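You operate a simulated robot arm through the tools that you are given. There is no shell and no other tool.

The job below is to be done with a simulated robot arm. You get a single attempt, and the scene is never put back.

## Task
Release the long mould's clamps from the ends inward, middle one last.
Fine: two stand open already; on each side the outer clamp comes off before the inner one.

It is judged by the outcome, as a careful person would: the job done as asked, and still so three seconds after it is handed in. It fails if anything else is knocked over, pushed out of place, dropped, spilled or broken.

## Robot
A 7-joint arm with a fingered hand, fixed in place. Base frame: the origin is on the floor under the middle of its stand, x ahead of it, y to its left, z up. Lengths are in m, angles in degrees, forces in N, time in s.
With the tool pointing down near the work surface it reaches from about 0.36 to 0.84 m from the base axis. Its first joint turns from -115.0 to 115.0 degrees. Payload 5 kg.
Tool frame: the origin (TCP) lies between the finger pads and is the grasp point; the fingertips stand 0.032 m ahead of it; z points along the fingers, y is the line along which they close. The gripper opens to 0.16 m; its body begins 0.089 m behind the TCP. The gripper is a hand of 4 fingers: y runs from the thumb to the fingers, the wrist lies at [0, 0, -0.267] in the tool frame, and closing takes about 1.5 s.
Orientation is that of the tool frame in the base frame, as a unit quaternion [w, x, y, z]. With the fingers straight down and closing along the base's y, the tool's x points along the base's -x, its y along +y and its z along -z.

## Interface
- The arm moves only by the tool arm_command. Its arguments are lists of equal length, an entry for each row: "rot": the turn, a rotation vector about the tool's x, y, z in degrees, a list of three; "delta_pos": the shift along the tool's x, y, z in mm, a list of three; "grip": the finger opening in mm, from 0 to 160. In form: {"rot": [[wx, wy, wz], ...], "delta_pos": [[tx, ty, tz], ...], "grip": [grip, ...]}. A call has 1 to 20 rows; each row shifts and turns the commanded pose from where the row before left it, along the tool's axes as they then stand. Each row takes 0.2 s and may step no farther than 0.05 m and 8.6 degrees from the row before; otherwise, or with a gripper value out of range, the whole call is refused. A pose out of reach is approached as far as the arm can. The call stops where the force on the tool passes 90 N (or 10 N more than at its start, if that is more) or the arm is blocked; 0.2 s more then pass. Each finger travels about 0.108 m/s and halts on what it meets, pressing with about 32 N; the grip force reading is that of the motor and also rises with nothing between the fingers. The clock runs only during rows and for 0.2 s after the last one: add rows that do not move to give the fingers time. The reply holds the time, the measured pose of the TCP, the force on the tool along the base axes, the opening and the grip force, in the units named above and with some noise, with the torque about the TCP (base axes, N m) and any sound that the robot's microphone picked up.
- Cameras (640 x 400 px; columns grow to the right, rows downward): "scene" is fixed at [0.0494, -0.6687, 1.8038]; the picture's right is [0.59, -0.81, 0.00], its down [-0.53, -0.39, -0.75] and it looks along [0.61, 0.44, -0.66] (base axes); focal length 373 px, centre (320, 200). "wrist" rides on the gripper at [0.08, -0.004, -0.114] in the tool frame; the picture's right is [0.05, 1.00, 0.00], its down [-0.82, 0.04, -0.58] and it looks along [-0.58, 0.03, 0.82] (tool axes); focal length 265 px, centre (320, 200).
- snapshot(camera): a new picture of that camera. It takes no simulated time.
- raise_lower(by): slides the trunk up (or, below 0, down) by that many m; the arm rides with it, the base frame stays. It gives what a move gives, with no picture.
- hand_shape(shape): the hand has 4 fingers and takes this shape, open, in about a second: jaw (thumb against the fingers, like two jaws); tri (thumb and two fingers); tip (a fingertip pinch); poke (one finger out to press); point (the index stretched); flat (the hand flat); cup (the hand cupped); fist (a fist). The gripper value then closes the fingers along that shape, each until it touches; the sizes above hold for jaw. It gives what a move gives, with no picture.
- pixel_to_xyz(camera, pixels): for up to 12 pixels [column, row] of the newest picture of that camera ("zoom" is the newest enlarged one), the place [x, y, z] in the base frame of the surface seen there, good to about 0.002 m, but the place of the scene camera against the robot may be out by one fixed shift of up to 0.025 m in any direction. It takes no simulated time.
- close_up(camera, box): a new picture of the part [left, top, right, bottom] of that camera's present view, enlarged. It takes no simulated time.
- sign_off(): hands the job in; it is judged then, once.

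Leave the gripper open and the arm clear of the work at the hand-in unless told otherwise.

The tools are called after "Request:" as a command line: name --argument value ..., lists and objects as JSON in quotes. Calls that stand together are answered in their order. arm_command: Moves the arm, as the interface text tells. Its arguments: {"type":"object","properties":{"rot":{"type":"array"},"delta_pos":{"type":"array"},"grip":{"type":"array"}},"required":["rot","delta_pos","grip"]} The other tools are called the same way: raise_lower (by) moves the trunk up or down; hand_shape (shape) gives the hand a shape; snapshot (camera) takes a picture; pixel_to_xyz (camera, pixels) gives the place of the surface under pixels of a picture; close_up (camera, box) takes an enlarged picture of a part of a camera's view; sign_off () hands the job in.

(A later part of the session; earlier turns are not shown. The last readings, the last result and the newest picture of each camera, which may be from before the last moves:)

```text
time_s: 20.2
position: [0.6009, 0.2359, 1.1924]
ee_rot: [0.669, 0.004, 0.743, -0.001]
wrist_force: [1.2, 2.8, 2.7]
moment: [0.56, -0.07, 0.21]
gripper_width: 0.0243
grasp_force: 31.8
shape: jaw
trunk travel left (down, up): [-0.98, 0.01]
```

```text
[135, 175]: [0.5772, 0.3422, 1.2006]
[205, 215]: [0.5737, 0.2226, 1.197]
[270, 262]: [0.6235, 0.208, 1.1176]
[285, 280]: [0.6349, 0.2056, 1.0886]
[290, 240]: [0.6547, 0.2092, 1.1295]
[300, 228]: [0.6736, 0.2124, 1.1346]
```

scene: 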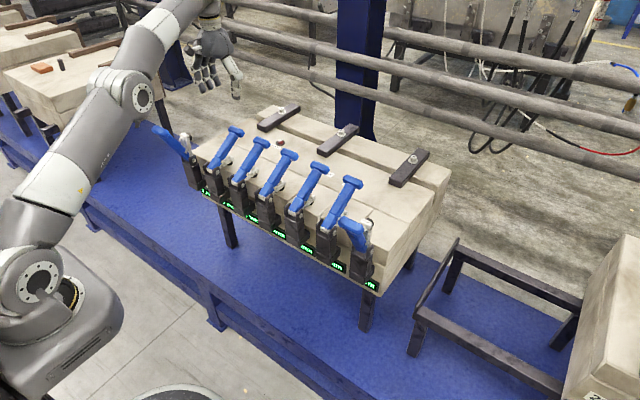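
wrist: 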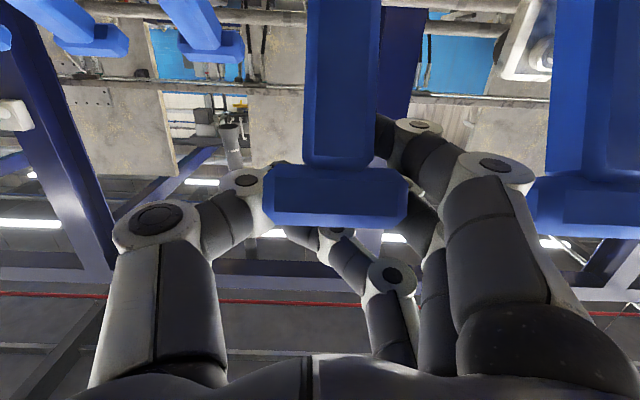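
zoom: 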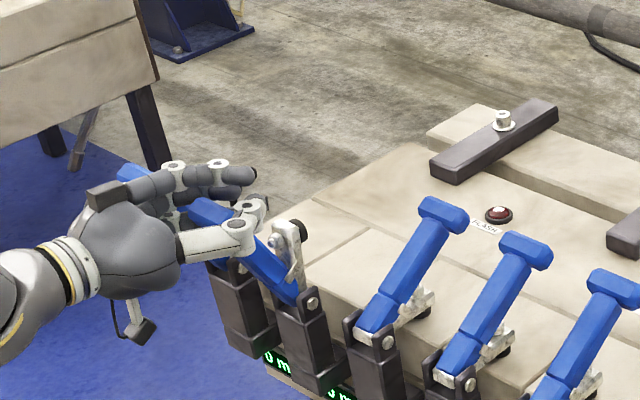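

Both T heads have the same x and z to within 2 mm: (0.5747, 1.170) against (0.5764, 1.169). The clamp is fully open like its neighbour. I'll open the fingers only to 76 mm so they don't touch the neighbour, recentre 4 mm in +y, and look.

Request:
arm_command --rot '[[0, 0, 0], [0, 0, 0], [0, 0, 0], [0, 0, 0]]' --delta_pos '[[0, 2, 0], [0, 2, 0], [0, 0, 0], [0, 0, 0]]' --grip '[40, 60, 76, 76]'

Request:
snapshot --camera "wrist"

Request:
close_up --camera "scene" --box '[130, 70, 310, 205]'

```text
time_s: 21.2
position: [0.6012, 0.2343, 1.1926]
ee_rot: [0.669, 0.009, 0.744, -0.006]
wrist_force: [-0.1, -0.5, -0.3]
moment: [0.01, -0.03, 0.0]
gripper_width: 0.0749
grasp_force: 0.2
shape: jaw
trunk travel left (down, up): [-0.98, 0.01]
```

```text
taken
```

wrist: 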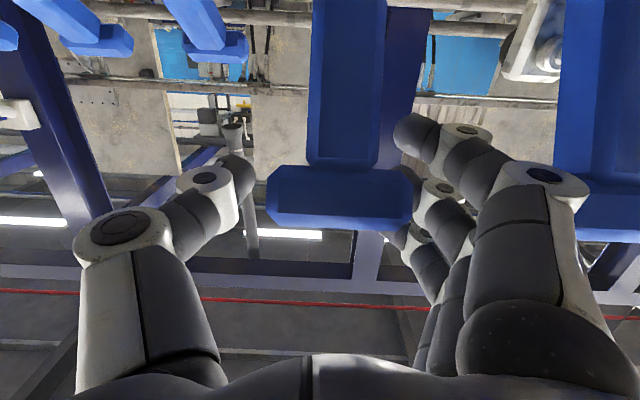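

```text
2.96 times, centred on (220, 138) of scene
```

zoom: 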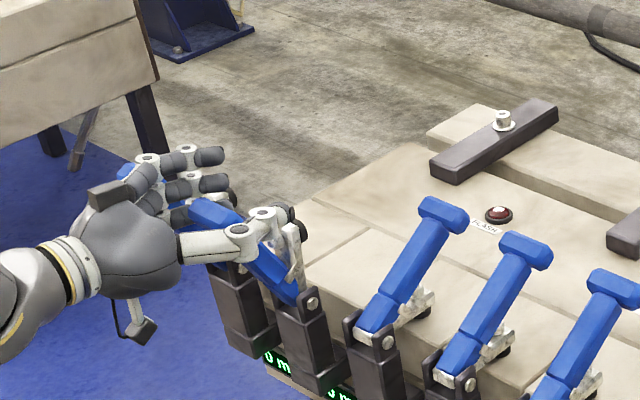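

The T is about 9 mm to the +y side within the open grip. I'll shift the hand +7 mm in y to centre it, which still leaves about 14 mm to the neighbour, then look again.

Request:
arm_command --rot '[[0, 0, 0], [0, 0, 0], [0, 0, 0]]' --delta_pos '[[0, 4, 0], [0, 3, 0], [0, 0, 0]]' --grip '[76, 76, 76]'

Request:
snapshot --camera "wrist"

```text
time_s: 22.0
position: [0.6039, 0.238, 1.1912]
ee_rot: [0.669, 0.011, 0.743, -0.007]
wrist_force: [-0.1, 0.4, -0.2]
moment: [0.0, 0.0, 0.01]
gripper_width: 0.0751
grasp_force: 0.1
shape: jaw
trunk travel left (down, up): [-0.98, 0.01]
```

```text
taken
```

wrist: 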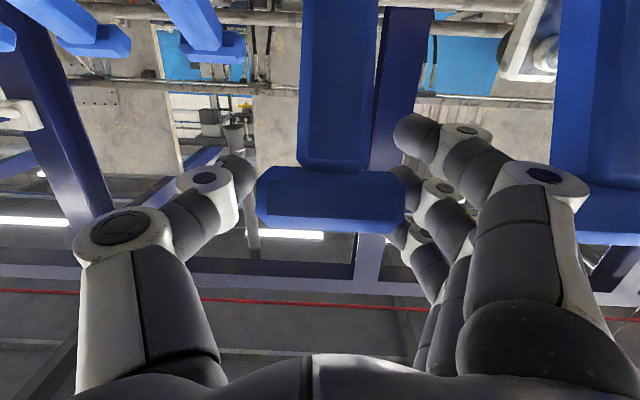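

I want to be sure of the gap between the index knuckle and the neighbour's T before rising, so I'll measure both, and the middle finger against this T.

Request:
pixel_to_xyz --camera "wrist" --pixels '[[583, 180], [585, 190], [600, 215], [620, 225], [402, 190], [400, 205], [412, 185], [408, 175], [262, 195], [238, 170], [400, 140], [375, 130]]'

```text
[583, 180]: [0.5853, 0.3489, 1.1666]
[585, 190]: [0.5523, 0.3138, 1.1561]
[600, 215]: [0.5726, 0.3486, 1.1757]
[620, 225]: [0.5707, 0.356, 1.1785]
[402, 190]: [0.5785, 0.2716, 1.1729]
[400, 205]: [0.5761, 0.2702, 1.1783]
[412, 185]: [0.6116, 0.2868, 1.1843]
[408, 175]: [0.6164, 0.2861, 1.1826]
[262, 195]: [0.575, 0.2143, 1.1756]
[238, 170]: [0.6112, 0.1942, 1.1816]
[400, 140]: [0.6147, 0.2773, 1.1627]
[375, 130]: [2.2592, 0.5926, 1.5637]
```

The index's inner face is only about 4 mm outside the T end, while the thumb side has about 15 mm. I'll shift +5 mm more in y, which leaves about 10 mm to the neighbour, then check the position.

Request:
arm_command --rot '[[0, 0, 0], [0, 0, 0]]' --delta_pos '[[0, 5, 0], [0, 0, 0]]' --grip '[76, 76]'

Request:
snapshot --camera "wrist"

Request:
pixel_to_xyz --camera "wrist" --pixels '[[585, 190], [580, 185], [400, 135], [238, 170], [390, 195], [600, 215]]'

```text
time_s: 22.6
position: [0.6037, 0.2403, 1.192]
ee_rot: [0.668, 0.014, 0.744, -0.007]
wrist_force: [0.2, 0.4, 0.7]
moment: [0.01, -0.01, 0.0]
gripper_width: 0.0754
grasp_force: 0.1
shape: jaw
trunk travel left (down, up): [-0.98, 0.01]
```

```text
taken
```

wrist: 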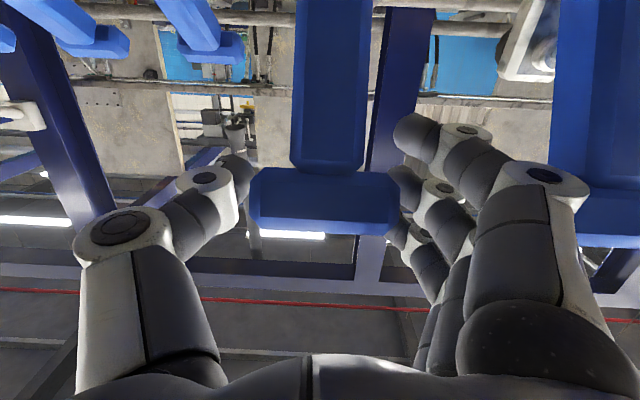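

```text
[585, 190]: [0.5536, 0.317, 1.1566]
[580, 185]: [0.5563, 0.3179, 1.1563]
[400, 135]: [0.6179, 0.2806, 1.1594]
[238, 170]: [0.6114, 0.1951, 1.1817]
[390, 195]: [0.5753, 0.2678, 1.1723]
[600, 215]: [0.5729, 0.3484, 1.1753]
```

The T is centred now, with about 11 mm to the neighbour. I'll rise straight up 40 mm and check.

Request:
arm_command --rot '[[0, 0, 0], [0, 0, 0], [0, 0, 0]]' --delta_pos '[[-20, 0, -2], [-20, 0, -2], [0, 0, 0]]' --grip '[76, 76, 76]'

Request:
snapshot --camera "wrist"

Request:
close_up --camera "scene" --box '[130, 60, 310, 195]'

```text
time_s: 23.4
position: [0.6038, 0.2404, 1.2314]
ee_rot: [0.671, 0.006, 0.741, -0.013]
wrist_force: [0.3, 0.7, 0.0]
moment: [-0.02, 0.02, -0.03]
gripper_width: 0.0751
grasp_force: 0.0
shape: jaw
trunk travel left (down, up): [-0.98, 0.01]
```

```text
taken
```

wrist: 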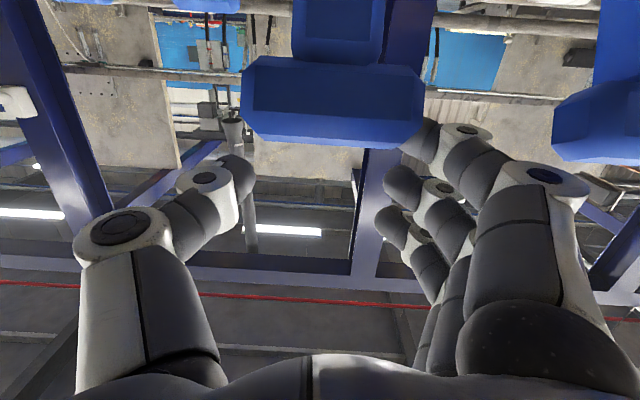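

```text
2.96 times, centred on (220, 128) of scene
```

zoom: 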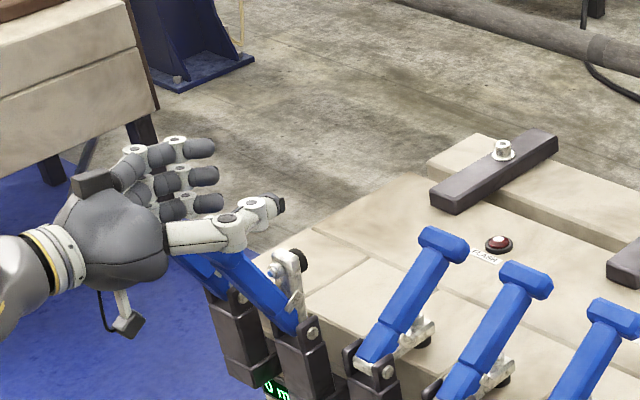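

It is clear so far. I'll rise another 70 mm and then turn the hand back to pointing down above the handles.

Request:
arm_command --rot '[[0, 0, 0], [0, 0, 0], [0, 0, 0], [0, 8, 0], [0, 8, 0], [0, 8, 0], [0, 8, 0], [0, 8, 0], [0, 8, 0], [0, 8, 0], [0, 8, 0], [0, 8, 0], [0, 8, 0], [0, 0, 0]]' --delta_pos '[[-25, 0, -2], [-25, 0, -2], [-25, 0, -2], [0, 0, 0], [0, 0, 0], [0, 0, 0], [0, 0, 0], [0, 0, 0], [0, 0, 0], [0, 0, 0], [0, 0, 0], [0, 0, 0], [0, 0, 0], [0, 0, 0]]' --grip '[76, 76, 76, 76, 76, 76, 76, 76, 76, 76, 76, 76, 76, 76]'

Request:
snapshot --camera "wrist"

Request:
snapshot --camera "scene"

```text
time_s: 26.4
position: [0.5973, 0.2568, 1.3073]
ee_rot: [0.035, -0.001, 0.999, 0.001]
wrist_force: [-0.3, -0.1, 0.3]
moment: [-0.03, -0.02, 0.01]
gripper_width: 0.0756
grasp_force: 0.1
shape: jaw
trunk travel left (down, up): [-0.98, 0.01]
```

```text
taken
```

wrist: 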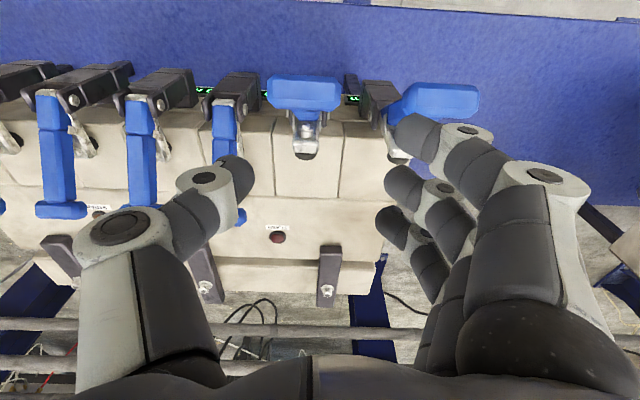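

```text
taken
```

scene: 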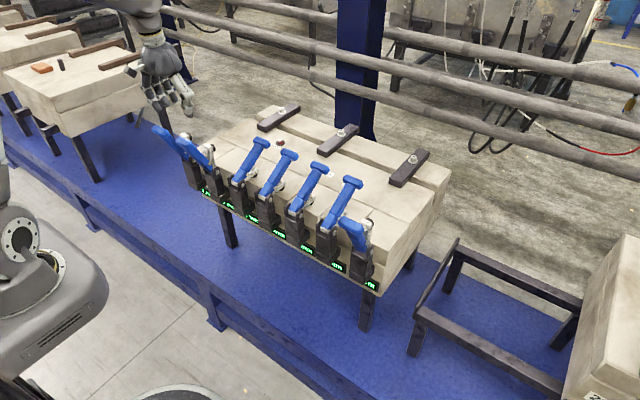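

The first clamp (y 0.242) stands open beside its neighbour, and nothing else has moved. I'll read the displays and lamps up close before going to the outer clamp on the other side.

Request:
close_up --camera "scene" --box '[140, 110, 300, 230]'

Request:
close_up --camera "scene" --box '[220, 130, 400, 300]'

Request:
arm_command --rot '[[0, 4, 0], [0, 0, 0], [0, 0, 0], [0, 0, 0], [0, 0, 0], [0, 0, 0], [0, 0, 0], [0, 0, 0], [0, 0, 0], [0, 0, 0], [0, 0, 0], [0, 0, 0], [0, 0, 0], [0, 0, 0]]' --delta_pos '[[0, 0, 0], [-12, -40, 0], [-12, -40, 0], [-12, -40, 0], [-12, -40, 0], [-12, -40, 0], [-12, -40, 0], [-12, -40, 0], [-12, -40, 0], [-12, -40, 0], [-12, -40, 0], [-12, -40, 0], [-12, -38, 0], [0, 0, 0]]' --grip '[76, 76, 76, 76, 76, 76, 76, 76, 76, 76, 76, 76, 76, 76]'

Request:
snapshot --camera "wrist"

Request:
snapshot --camera "scene"

```text
3.33 times, centred on (220, 170) of scene
```

zoom: 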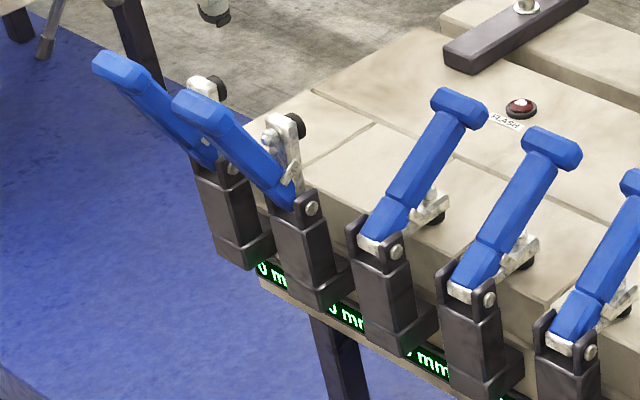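

```text
2.35 times, centred on (310, 215) of scene
```

zoom: 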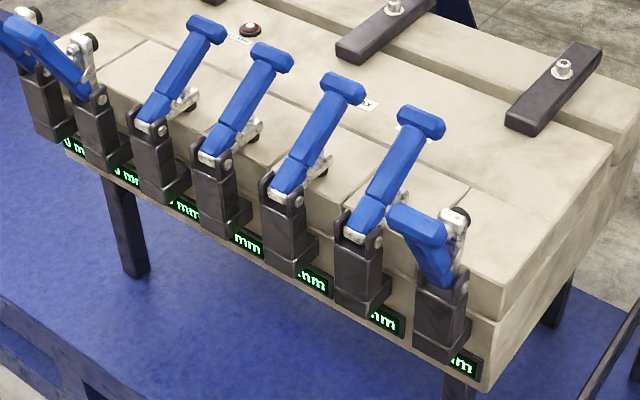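

```text
time_s: 29.4
position: [0.7417, -0.2211, 1.3097]
ee_rot: [0.0, 0.0, 1.0, 0.0]
wrist_force: [0.1, -0.2, -0.2]
moment: [-0.06, -0.02, 0.03]
gripper_width: 0.0756
grasp_force: 0.0
shape: jaw
trunk travel left (down, up): [-0.98, 0.01]
```

```text
taken
```

wrist: 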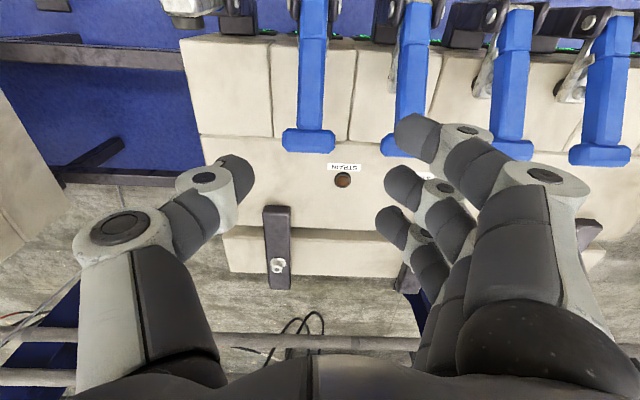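

```text
taken
```

scene: 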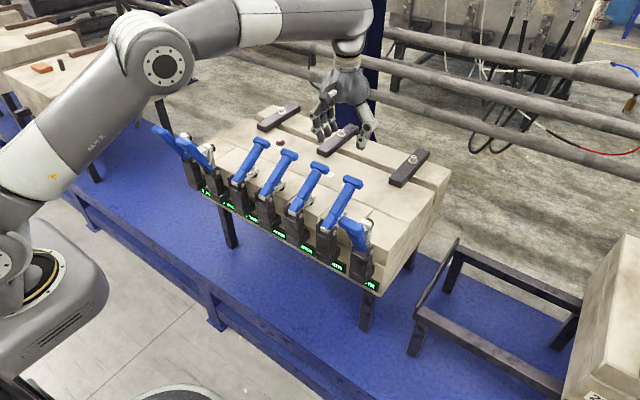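

The hand is over the right-hand end. The T at (308,140) belongs to c6 (y ≈ -0.22), next to the open c7 at top left. I'll measure it.

Request:
pixel_to_xyz --camera "wrist" --pixels '[[308, 142], [285, 142], [332, 144], [308, 150], [312, 80], [314, 20], [390, 142], [190, 20], [342, 180]]'

```text
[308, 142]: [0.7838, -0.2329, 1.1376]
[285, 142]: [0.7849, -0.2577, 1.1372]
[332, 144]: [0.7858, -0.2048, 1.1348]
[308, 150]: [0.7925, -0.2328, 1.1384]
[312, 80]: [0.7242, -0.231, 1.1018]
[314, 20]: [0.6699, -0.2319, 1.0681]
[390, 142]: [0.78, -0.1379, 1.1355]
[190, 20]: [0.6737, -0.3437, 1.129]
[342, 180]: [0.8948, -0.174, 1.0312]
```

c6's T centre is at about (0.787, -0.231, 1.123). I'll lower to z 1.21, centre over it, and look again.

Request:
arm_command --rot '[[0, 0, 0], [0, 0, 0], [0, 0, 0], [0, 0, 0], [0, 0, 0], [0, 0, 0]]' --delta_pos '[[0, -5, 33], [0, -5, 33], [0, 0, 34], [-24, 0, 0], [-24, 0, 0], [0, 0, 0]]' --grip '[76, 76, 76, 76, 76, 76]'

Request:
snapshot --camera "wrist"

Request:
close_up --camera "scene" --box '[280, 100, 440, 220]'

```text
time_s: 30.8
position: [0.7915, -0.2315, 1.2064]
ee_rot: [0.001, 0.0, 1.0, 0.0]
wrist_force: [0.4, 0.4, 0.4]
moment: [-0.02, -0.06, 0.0]
gripper_width: 0.0755
grasp_force: 0.0
shape: jaw
trunk travel left (down, up): [-0.98, 0.01]
```

```text
taken
```

wrist: 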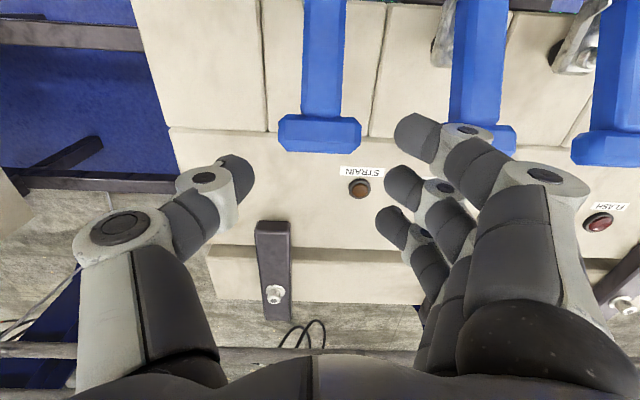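

```text
3.33 times, centred on (360, 160) of scene
```

zoom: 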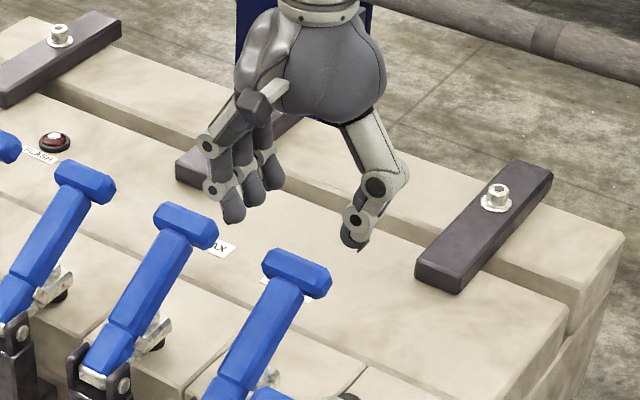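

The T is centred at col 320. I'll descend 55 mm and check.

Request:
arm_command --rot '[[0, 0, 0], [0, 0, 0], [0, 0, 0], [0, 0, 0], [0, 0, 0]]' --delta_pos '[[0, 0, 15], [0, 0, 15], [0, 0, 15], [0, 0, 10], [0, 0, 0]]' --grip '[76, 76, 76, 76, 76]'

Request:
snapshot --camera "wrist"

```text
time_s: 32.0
position: [0.7913, -0.2328, 1.1512]
ee_rot: [0.0, 0.0, 1.0, 0.0]
wrist_force: [0.3, -0.9, -0.4]
moment: [-0.03, -0.04, -0.01]
gripper_width: 0.0758
grasp_force: 0.0
shape: jaw
trunk travel left (down, up): [-0.98, 0.01]
```

```text
taken
```

wrist: 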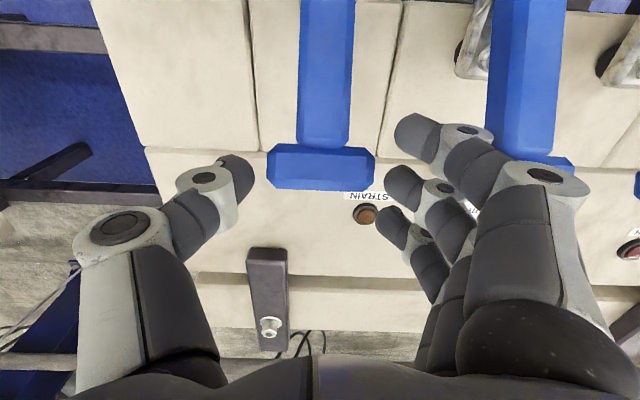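

Still centred, with good clearance to c5 on the finger side. I'll go down the last 33 mm, shift 3 mm out, and close the fingers.

Request:
arm_command --rot '[[0, 0, 0], [0, 0, 0], [0, 0, 0], [0, 0, 0], [0, 0, 0], [0, 0, 0], [0, 0, 0], [0, 0, 0], [0, 0, 0]]' --delta_pos '[[-3, 0, 11], [0, 0, 11], [0, 0, 11], [0, 0, 0], [0, 0, 0], [0, 0, 0], [0, 0, 0], [0, 0, 0], [0, 0, 0]]' --grip '[76, 76, 76, 76, 40, 20, 0, 0, 0]'

Request:
snapshot --camera "wrist"

Request:
close_up --camera "scene" --box '[290, 130, 430, 235]'

```text
time_s: 34.0
position: [0.7947, -0.2332, 1.1186]
ee_rot: [-0.001, 0.001, 1.0, 0.0]
wrist_force: [0.9, -6.8, -4.6]
moment: [0.36, 0.07, -0.31]
gripper_width: 0.029
grasp_force: 32.0
shape: jaw
trunk travel left (down, up): [-0.98, 0.01]
```

```text
taken
```

wrist: 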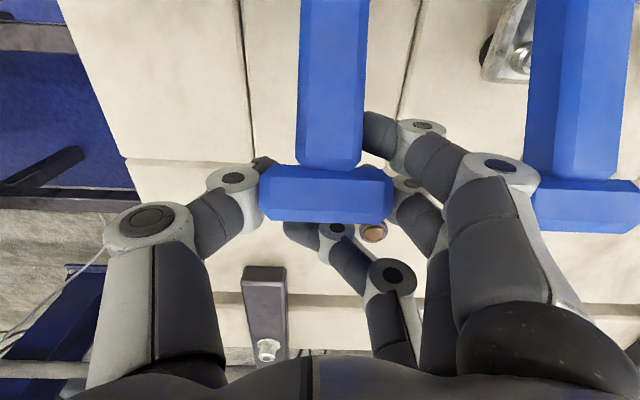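

```text
3.81 times, centred on (360, 182) of scene
```

zoom: 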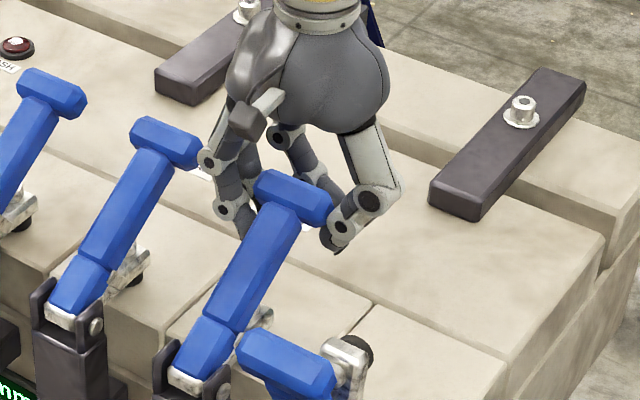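

The same good cage grip is on c6. I'll swing it up 18 degrees first, about the same pivot line.

Request:
arm_command --rot '[[0, -6, 0], [0, -6, 0], [0, -6, 0], [0, 0, 0]]' --delta_pos '[[8.4, 0, -14.2], [8.4, 0, -14.2], [8.4, 0, -14.2], [0, 0, 0]]' --grip '[0, 0, 0, 0]'

Request:
snapshot --camera "wrist"

Request:
close_up --camera "scene" --box '[270, 120, 430, 240]'

```text
time_s: 35.0
position: [0.7642, -0.2353, 1.1577]
ee_rot: [0.156, 0.001, 0.988, 0.001]
wrist_force: [-8.3, -6.7, -0.7]
moment: [0.55, 0.34, -0.36]
gripper_width: 0.0291
grasp_force: 32.5
shape: jaw
trunk travel left (down, up): [-0.98, 0.01]
```

```text
taken
```

wrist: 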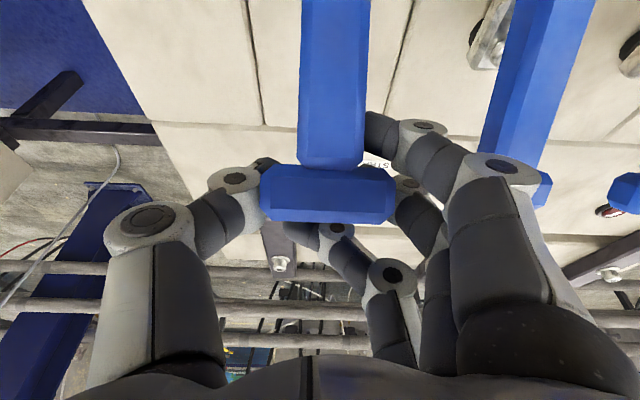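

```text
3.33 times, centred on (350, 180) of scene
```

zoom: 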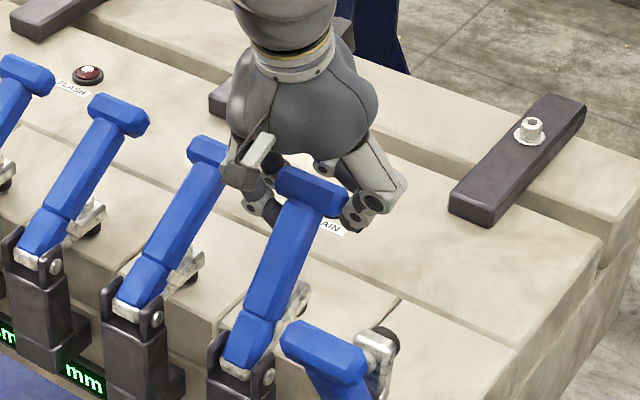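

c6 lifts easily. I'll continue 30 degrees more.

Request:
arm_command --rot '[[0, -6, 0], [0, -6, 0], [0, -6, 0], [0, -6, 0], [0, -6, 0], [0, 0, 0]]' --delta_pos '[[8.4, 0, -14.2], [8.4, 0, -14.2], [8.4, 0, -14.2], [8.4, 0, -14.2], [8.4, 0, -14.2], [0, 0, 0]]' --grip '[0, 0, 0, 0, 0, 0]'

Request:
snapshot --camera "wrist"

Request:
close_up --camera "scene" --box '[260, 110, 430, 240]'

```text
time_s: 36.4
position: [0.6931, -0.2341, 1.1959]
ee_rot: [0.406, 0.001, 0.914, 0.0]
wrist_force: [-5.1, -8.7, -2.7]
moment: [0.58, 0.33, 0.05]
gripper_width: 0.0287
grasp_force: 32.2
shape: jaw
trunk travel left (down, up): [-0.98, 0.01]
```

```text
taken
```

wrist: 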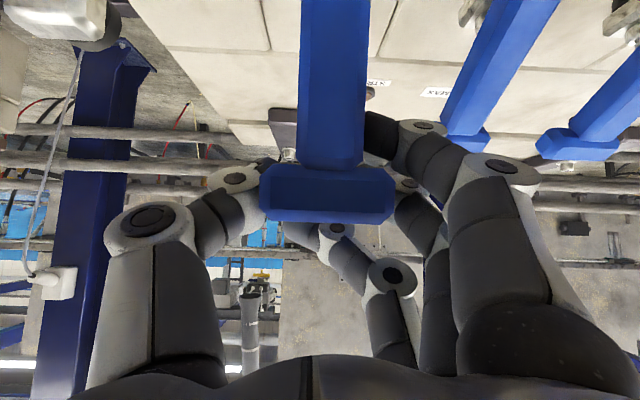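

```text
3.08 times, centred on (345, 175) of scene
```

zoom: 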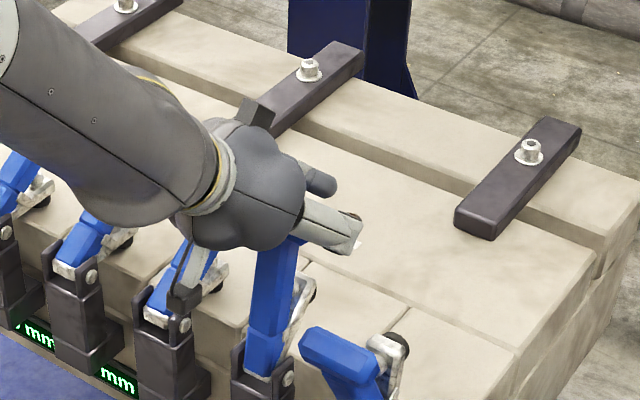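

c6 is at about 78 degrees. To keep the thumb knuckle clear of open c7's T, I'll now tilt the hand less (2 degrees per 6 of the handle) and let the T pivot between the fingers. Three more steps, then a check.

Request:
arm_command --rot '[[0, -2, 0], [0, -2, 0], [0, -2, 0], [0, 0, 0]]' --delta_pos '[[8.8, 0, -13.8], [9.7, 0, -13.1], [10.6, 0, -12.6], [0, 0, 0]]' --grip '[0, 0, 0, 0]'

Request:
snapshot --camera "wrist"

Request:
close_up --camera "scene" --box '[260, 110, 430, 240]'

```text
time_s: 37.4
position: [0.6446, -0.2354, 1.2009]
ee_rot: [0.454, 0.002, 0.891, 0.0]
wrist_force: [-0.1, -14.1, 3.2]
moment: [0.44, -0.21, 0.01]
gripper_width: 0.0269
grasp_force: 31.7
shape: jaw
trunk travel left (down, up): [-0.98, 0.01]
```

```text
taken
```

wrist: 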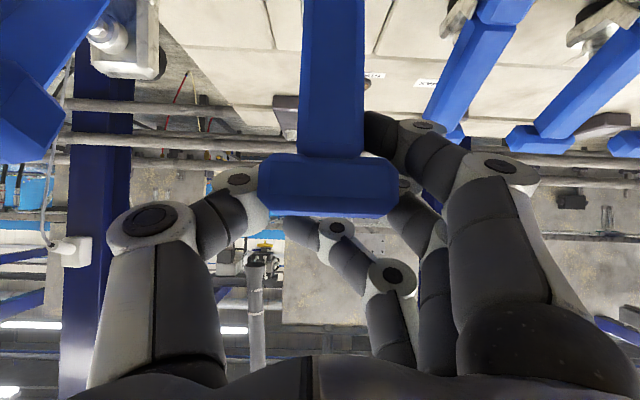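

```text
3.08 times, centred on (345, 175) of scene
```

zoom: 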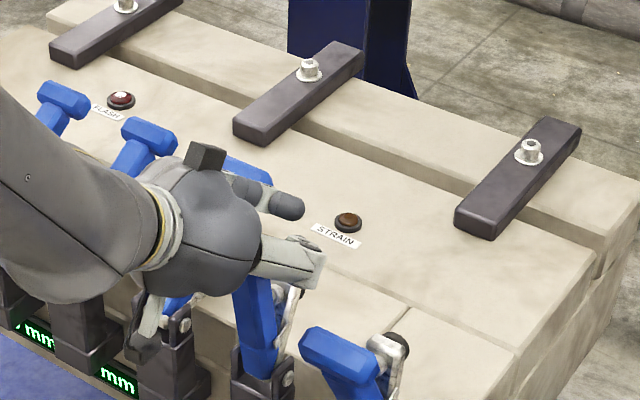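

It pivots fine, with c7's T staying well to the left (cols 0–65). Three more steps should bring it to about 114 degrees.

Request:
arm_command --rot '[[0, -2, 0], [0, -2, 0], [0, -2, 0], [0, 0, 0]]' --delta_pos '[[11.5, 0, -11.7], [12.1, 0, -10.9], [12.9, 0, -9.9], [0, 0, 0]]' --grip '[0, 0, 0, 0]'

Request:
snapshot --camera "wrist"

Request:
close_up --camera "scene" --box '[260, 110, 430, 240]'

```text
time_s: 38.4
position: [0.6011, -0.2348, 1.19]
ee_rot: [0.502, -0.001, 0.865, 0.0]
wrist_force: [13.6, -19.1, 15.5]
moment: [0.35, -0.34, 0.02]
gripper_width: 0.0263
grasp_force: 32.4
shape: jaw
trunk travel left (down, up): [-0.98, 0.01]
```

```text
taken
```

wrist: 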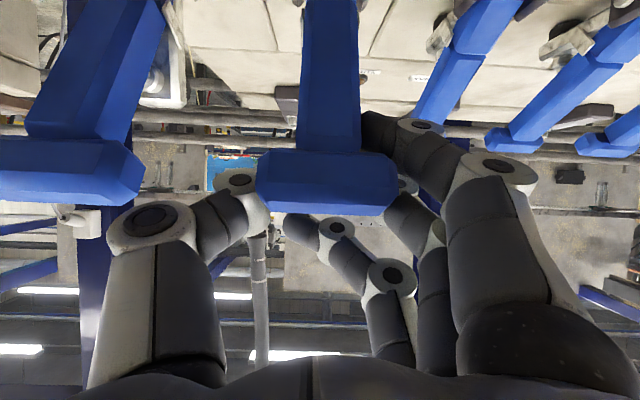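

```text
3.08 times, centred on (345, 175) of scene
```

zoom: 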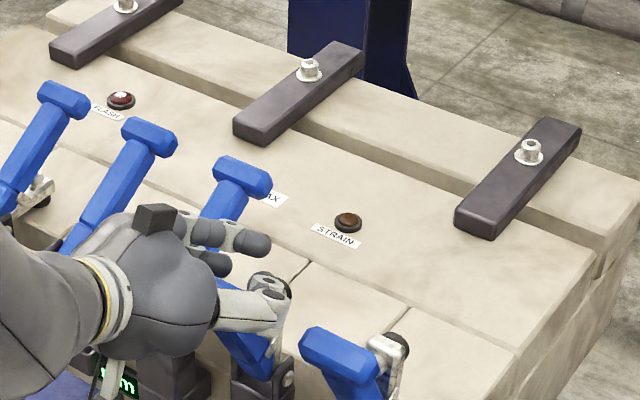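

A force of 14 N along +x is building, so the stop may be reached. I'll compare c6's T with c7's T, and check the thumb knuckle's gap to c7.

Request:
pixel_to_xyz --camera "wrist" --pixels '[[325, 165], [325, 190], [325, 208], [70, 155], [70, 178], [70, 198], [330, 60], [330, 120], [95, 60], [85, 110], [112, 235], [140, 175]]'

```text
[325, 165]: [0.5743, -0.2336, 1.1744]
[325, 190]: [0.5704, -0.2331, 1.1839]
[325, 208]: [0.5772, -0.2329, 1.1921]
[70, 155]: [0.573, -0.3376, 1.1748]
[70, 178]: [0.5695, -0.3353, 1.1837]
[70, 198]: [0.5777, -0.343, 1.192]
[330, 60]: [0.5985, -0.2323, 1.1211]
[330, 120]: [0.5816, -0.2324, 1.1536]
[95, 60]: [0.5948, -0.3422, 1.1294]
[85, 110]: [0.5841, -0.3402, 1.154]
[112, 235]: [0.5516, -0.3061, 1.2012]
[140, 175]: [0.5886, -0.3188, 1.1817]
```

c6 matches c7 to within about 1 mm, so it is fully open. The thumb knuckle has about 12 mm to c7. I'll open to 76 mm while shifting 4 mm in +y, then look.

Request:
arm_command --rot '[[0, 0, 0], [0, 0, 0], [0, 0, 0], [0, 0, 0]]' --delta_pos '[[0, 2, 0], [0, 2, 0], [0, 0, 0], [0, 0, 0]]' --grip '[50, 64, 76, 76]'

Request:
snapshot --camera "wrist"

```text
time_s: 39.4
position: [0.5982, -0.2273, 1.1903]
ee_rot: [0.5, -0.001, 0.866, 0.002]
wrist_force: [0.3, -0.1, -0.2]
moment: [-0.03, 0.03, 0.02]
gripper_width: 0.0749
grasp_force: 0.0
shape: jaw
trunk travel left (down, up): [-0.98, 0.01]
```

```text
taken
```

wrist: 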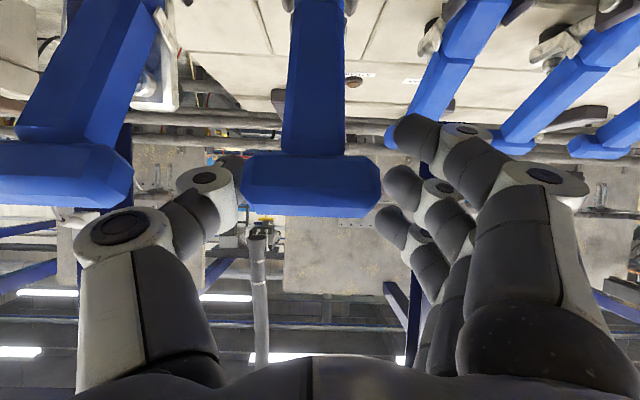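

The T sits slightly to the thumb side (centre col 311). I'll shift back 3 mm in -y and rise straight up 40 mm.

Request:
arm_command --rot '[[0, 0, 0], [0, 0, 0], [0, 0, 0], [0, 0, 0], [0, 0, 0]]' --delta_pos '[[0, -3, 0], [0, 0, 0], [-17.3, 0, -10], [-17.3, 0, -10], [0, 0, 0]]' --grip '[76, 76, 76, 76, 76]'

Request:
snapshot --camera "wrist"

Request:
close_up --camera "scene" --box '[260, 110, 430, 240]'

```text
time_s: 40.6
position: [0.5983, -0.2323, 1.2286]
ee_rot: [0.5, 0.001, 0.866, -0.001]
wrist_force: [1.1, -1.0, -0.3]
moment: [-0.01, -0.01, 0.02]
gripper_width: 0.0754
grasp_force: 0.0
shape: jaw
trunk travel left (down, up): [-0.98, 0.01]
```

```text
taken
```

wrist: 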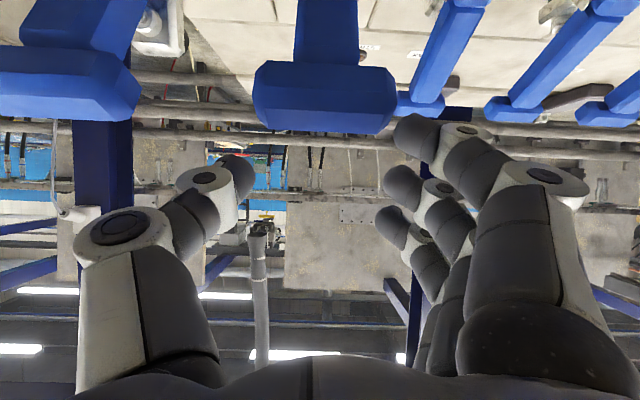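

```text
3.08 times, centred on (345, 175) of scene
```

zoom: 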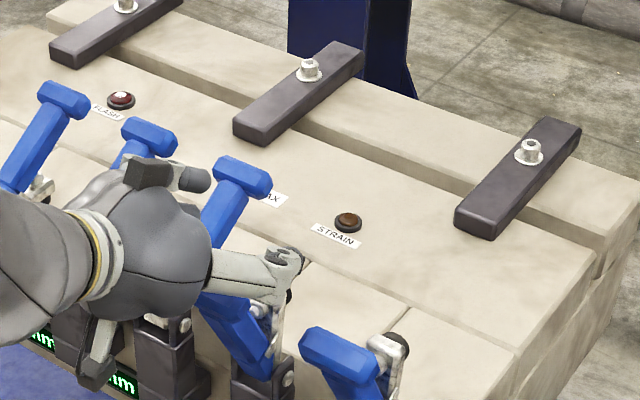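

Clear. I'll rise 75 mm more and turn the hand back to vertical.

Request:
arm_command --rot '[[0, 0, 0], [0, 0, 0], [0, 0, 0], [0, 7.5, 0], [0, 7.5, 0], [0, 7.5, 0], [0, 7.5, 0], [0, 7.5, 0], [0, 7.5, 0], [0, 7.5, 0], [0, 7.5, 0], [0, 0, 0]]' --delta_pos '[[-22, 0, -12.5], [-22, 0, -12.5], [-22, 0, -12.5], [0, 0, 0], [0, 0, 0], [0, 0, 0], [0, 0, 0], [0, 0, 0], [0, 0, 0], [0, 0, 0], [0, 0, 0], [0, 0, 0]]' --grip '[76, 76, 76, 76, 76, 76, 76, 76, 76, 76, 76, 76]'

Request:
snapshot --camera "wrist"

Request:
snapshot --camera "scene"

```text
time_s: 43.2
position: [0.5964, -0.2319, 1.3075]
ee_rot: [-0.001, 0.001, 1.0, -0.001]
wrist_force: [-0.1, -1.2, -0.5]
moment: [0.01, -0.01, 0.02]
gripper_width: 0.0753
grasp_force: 0.1
shape: jaw
trunk travel left (down, up): [-0.98, 0.01]
```

```text
taken
```

wrist: 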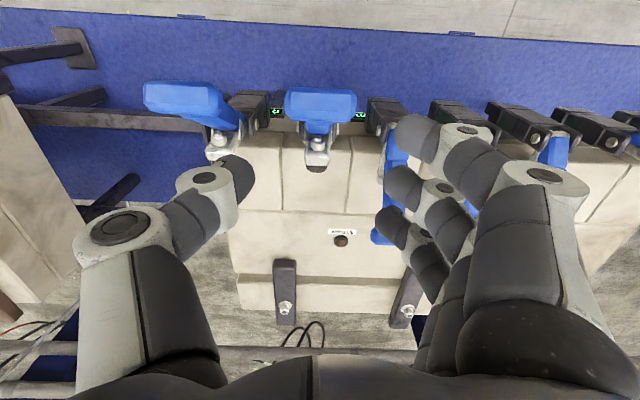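

```text
taken
```

scene: 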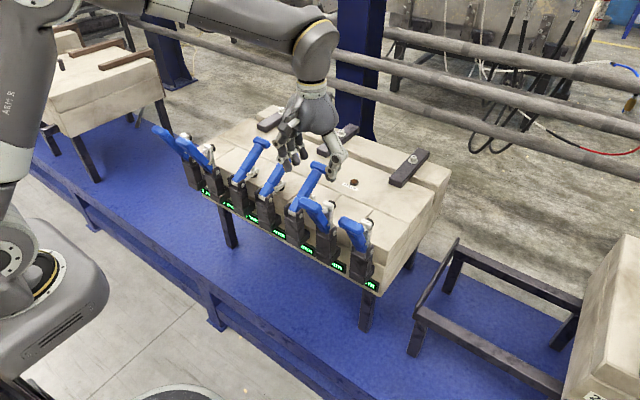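

c6 is open beside c7, so both outer clamps are done. Next is c5 at y ≈ -0.11. I'll move over it at this height.

Request:
arm_command --rot '[[0, 0, 0], [0, 0, 0], [0, 0, 0], [0, 0, 0], [0, 0, 0], [0, 0, 0]]' --delta_pos '[[-30, 24, 0], [-30, 24, 0], [-30, 24, 0], [-30, 24, 0], [-30, 22, 0], [0, 0, 0]]' --grip '[76, 76, 76, 76, 76, 76]'

Request:
snapshot --camera "wrist"

```text
time_s: 44.6
position: [0.7461, -0.1137, 1.3049]
ee_rot: [0.0, 0.0, 1.0, 0.0]
wrist_force: [-0.2, -0.3, 0.2]
moment: [0.02, -0.04, 0.01]
gripper_width: 0.0755
grasp_force: 0.1
shape: jaw
trunk travel left (down, up): [-0.98, 0.01]
```

```text
taken
```

wrist: 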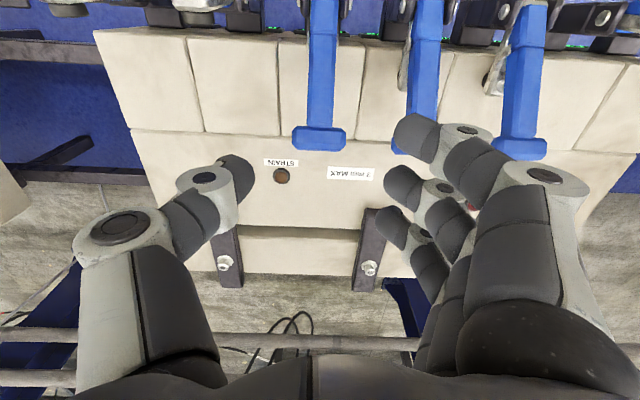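

Request:
pixel_to_xyz --camera "wrist" --pixels '[[319, 140], [296, 140], [343, 142], [319, 147], [320, 90], [322, 30], [520, 148], [280, 176]]'

```text
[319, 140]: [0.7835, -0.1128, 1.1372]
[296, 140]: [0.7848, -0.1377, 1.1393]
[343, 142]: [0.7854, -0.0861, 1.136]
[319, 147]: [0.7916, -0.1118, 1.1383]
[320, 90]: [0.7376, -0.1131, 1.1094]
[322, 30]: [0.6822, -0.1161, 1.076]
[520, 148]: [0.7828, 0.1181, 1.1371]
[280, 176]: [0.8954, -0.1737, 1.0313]
```

c5's T centre is at about (0.787, -0.113, 1.123), and the hand is already in line. I'll lower to z 1.15 over the T in stages.

Request:
arm_command --rot '[[0, 0, 0], [0, 0, 0], [0, 0, 0], [0, 0, 0], [0, 0, 0], [0, 0, 0]]' --delta_pos '[[0, 0, 33], [0, 0, 33], [0, 0, 33], [-24, 0, 0], [-24, 0, 0], [0, 0, 0]]' --grip '[76, 76, 76, 76, 76, 76]'

Request:
snapshot --camera "wrist"

Request:
close_up --camera "scene" --box '[240, 90, 400, 210]'

```text
time_s: 46.0
position: [0.7963, -0.1121, 1.206]
ee_rot: [0.0, 0.0, 1.0, 0.0]
wrist_force: [-1.1, 0.1, 0.1]
moment: [-0.01, -0.03, 0.02]
gripper_width: 0.0753
grasp_force: 0.1
shape: jaw
trunk travel left (down, up): [-0.98, 0.01]
```

```text
taken
```

wrist: 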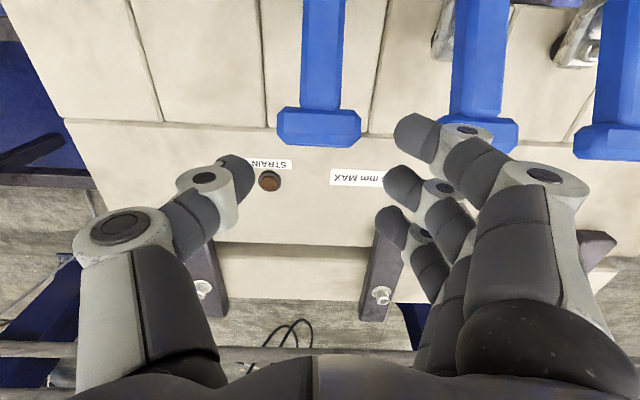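

```text
3.33 times, centred on (320, 150) of scene
```

zoom: 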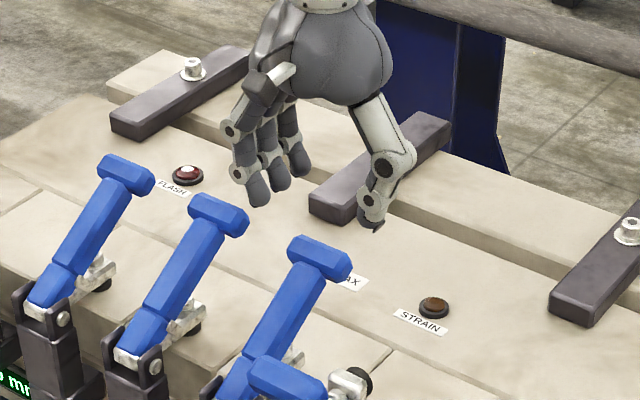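

Centred at col 319, and the lamps are still dark. I'll descend 55 mm and check.

Request:
arm_command --rot '[[0, 0, 0], [0, 0, 0], [0, 0, 0], [0, 0, 0], [0, 0, 0]]' --delta_pos '[[0, 0, 15], [0, 0, 15], [0, 0, 15], [0, 0, 10], [0, 0, 0]]' --grip '[76, 76, 76, 76, 76]'

Request:
snapshot --camera "wrist"

```text
time_s: 47.2
position: [0.7969, -0.114, 1.1523]
ee_rot: [0.0, 0.0, 1.0, 0.0]
wrist_force: [0.5, -0.2, -0.5]
moment: [0.02, -0.03, 0.0]
gripper_width: 0.0753
grasp_force: 0.0
shape: jaw
trunk travel left (down, up): [-0.98, 0.01]
```

```text
taken
```

wrist: 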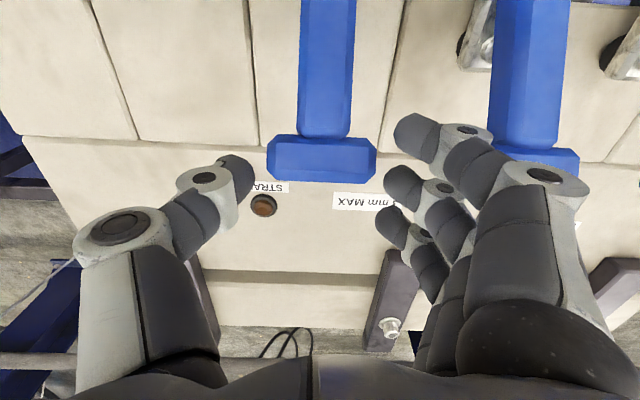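

Centred at col 321. I'll go down the last 34 mm, back 2 mm in x, and close.

Request:
arm_command --rot '[[0, 0, 0], [0, 0, 0], [0, 0, 0], [0, 0, 0], [0, 0, 0], [0, 0, 0], [0, 0, 0], [0, 0, 0], [0, 0, 0]]' --delta_pos '[[2, 0, 11], [0, 0, 11], [0, 0, 12], [0, 0, 0], [0, 0, 0], [0, 0, 0], [0, 0, 0], [0, 0, 0], [0, 0, 0]]' --grip '[76, 76, 76, 76, 40, 20, 0, 0, 0]'

Request:
snapshot --camera "wrist"

Request:
close_up --camera "scene" --box '[250, 120, 390, 225]'

```text
time_s: 49.2
position: [0.7941, -0.1156, 1.1164]
ee_rot: [-0.001, 0.001, 1.0, 0.0]
wrist_force: [1.0, -8.2, -7.0]
moment: [0.34, 0.11, -0.29]
gripper_width: 0.0292
grasp_force: 31.6
shape: jaw
trunk travel left (down, up): [-0.98, 0.01]
```

```text
taken
```

wrist: 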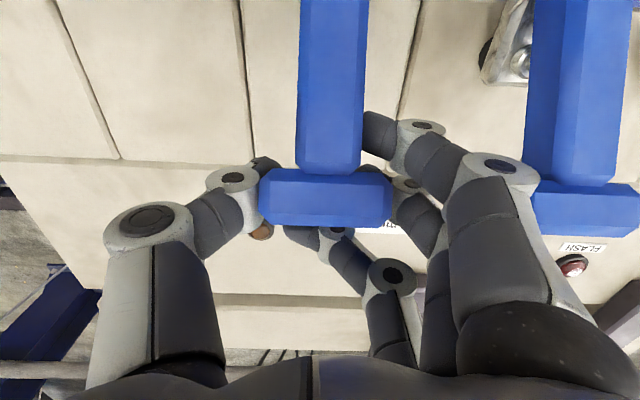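

```text
3.81 times, centred on (320, 172) of scene
```

zoom: 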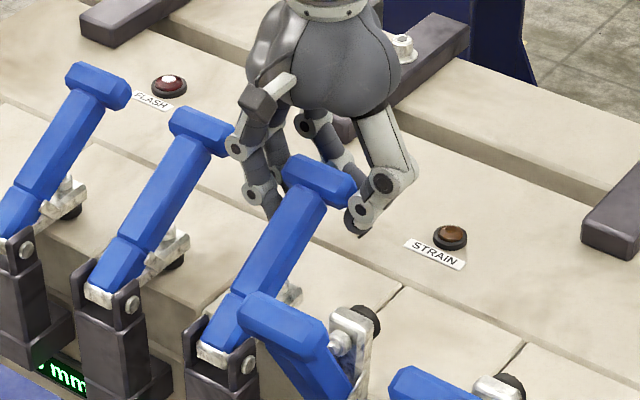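

The same secure grip is on c5. I'll swing it up 18 degrees, then on.

Request:
arm_command --rot '[[0, -6, 0], [0, -6, 0], [0, -6, 0], [0, 0, 0]]' --delta_pos '[[8.3, 0, -14.15], [8.3, 0, -14.15], [8.3, 0, -14.15], [0, 0, 0]]' --grip '[0, 0, 0, 0]'

Request:
close_up --camera "scene" --box '[230, 110, 390, 230]'

```text
time_s: 50.2
position: [0.7644, -0.1166, 1.1571]
ee_rot: [0.156, 0.002, 0.988, 0.0]
wrist_force: [-12.0, -12.7, -7.0]
moment: [0.39, 0.31, -0.44]
gripper_width: 0.0293
grasp_force: 31.8
shape: jaw
trunk travel left (down, up): [-0.98, 0.01]
```

```text
3.33 times, centred on (310, 170) of scene
```

zoom: 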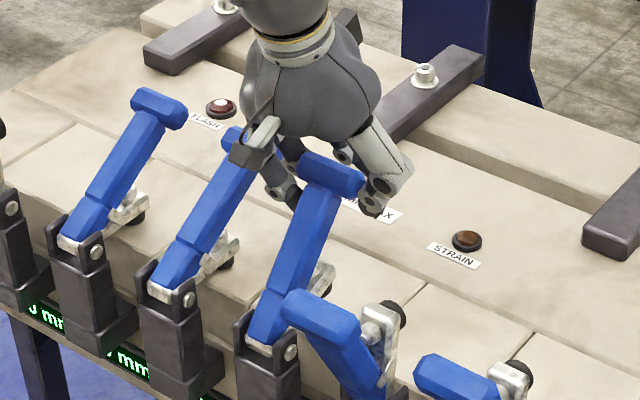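

It lifts well. I'll continue 30 degrees.

Request:
arm_command --rot '[[0, -6, 0], [0, -6, 0], [0, -6, 0], [0, -6, 0], [0, -6, 0], [0, 0, 0]]' --delta_pos '[[8.3, 0, -14.15], [8.3, 0, -14.15], [8.3, 0, -14.15], [8.3, 0, -14.15], [8.3, 0, -14.15], [0, 0, 0]]' --grip '[0, 0, 0, 0, 0, 0]'

Request:
snapshot --camera "wrist"

Request:
close_up --camera "scene" --box '[230, 100, 400, 230]'

```text
time_s: 51.6
position: [0.6939, -0.1167, 1.1967]
ee_rot: [0.405, 0.001, 0.914, 0.0]
wrist_force: [-9.4, -14.3, -24.2]
moment: [0.51, 0.36, -0.13]
gripper_width: 0.0287
grasp_force: 32.4
shape: jaw
trunk travel left (down, up): [-0.98, 0.01]
```

```text
taken
```

wrist: 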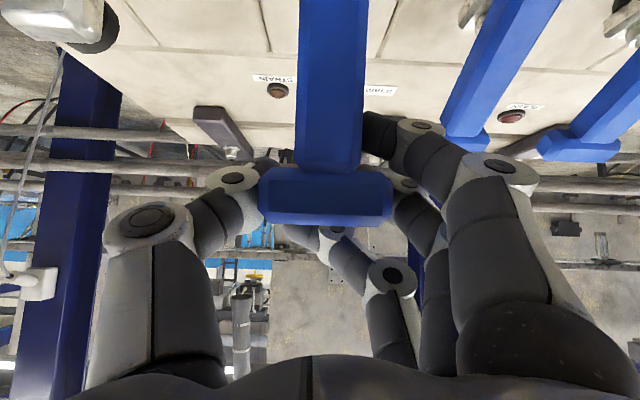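

```text
3.08 times, centred on (315, 165) of scene
```

zoom: 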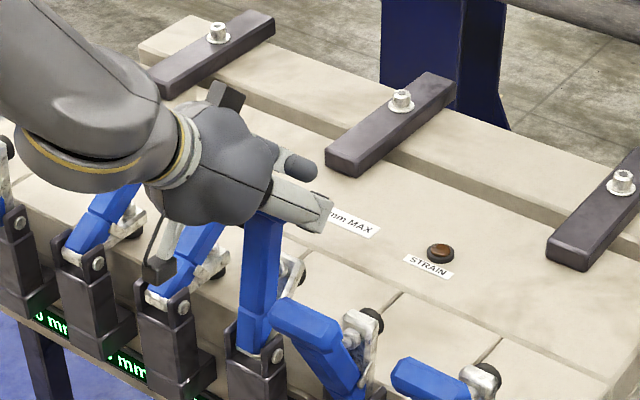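

Good. Now the last six steps, with less hand tilt, in two parts.

Request:
arm_command --rot '[[0, -2, 0], [0, -2, 0], [0, -2, 0], [0, 0, 0]]' --delta_pos '[[8.8, 0, -13.8], [9.7, 0, -13.1], [10.6, 0, -12.6], [0, 0, 0]]' --grip '[0, 0, 0, 0]'

Request:
snapshot --camera "wrist"

```text
time_s: 52.6
position: [0.6474, -0.1157, 1.2004]
ee_rot: [0.456, 0.001, 0.89, 0.0]
wrist_force: [-0.3, -14.3, -7.0]
moment: [0.39, -0.17, -0.05]
gripper_width: 0.027
grasp_force: 31.8
shape: jaw
trunk travel left (down, up): [-0.98, 0.01]
```

```text
taken
```

wrist: 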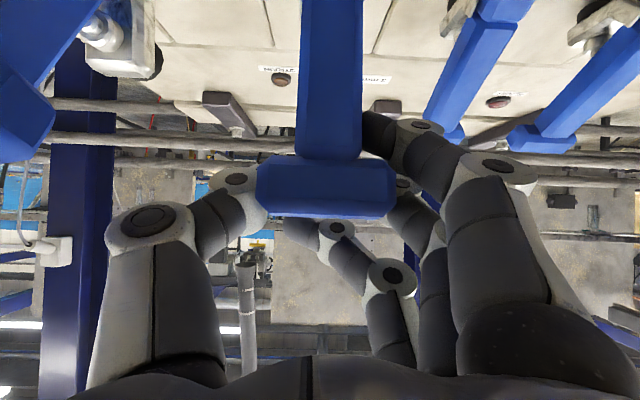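

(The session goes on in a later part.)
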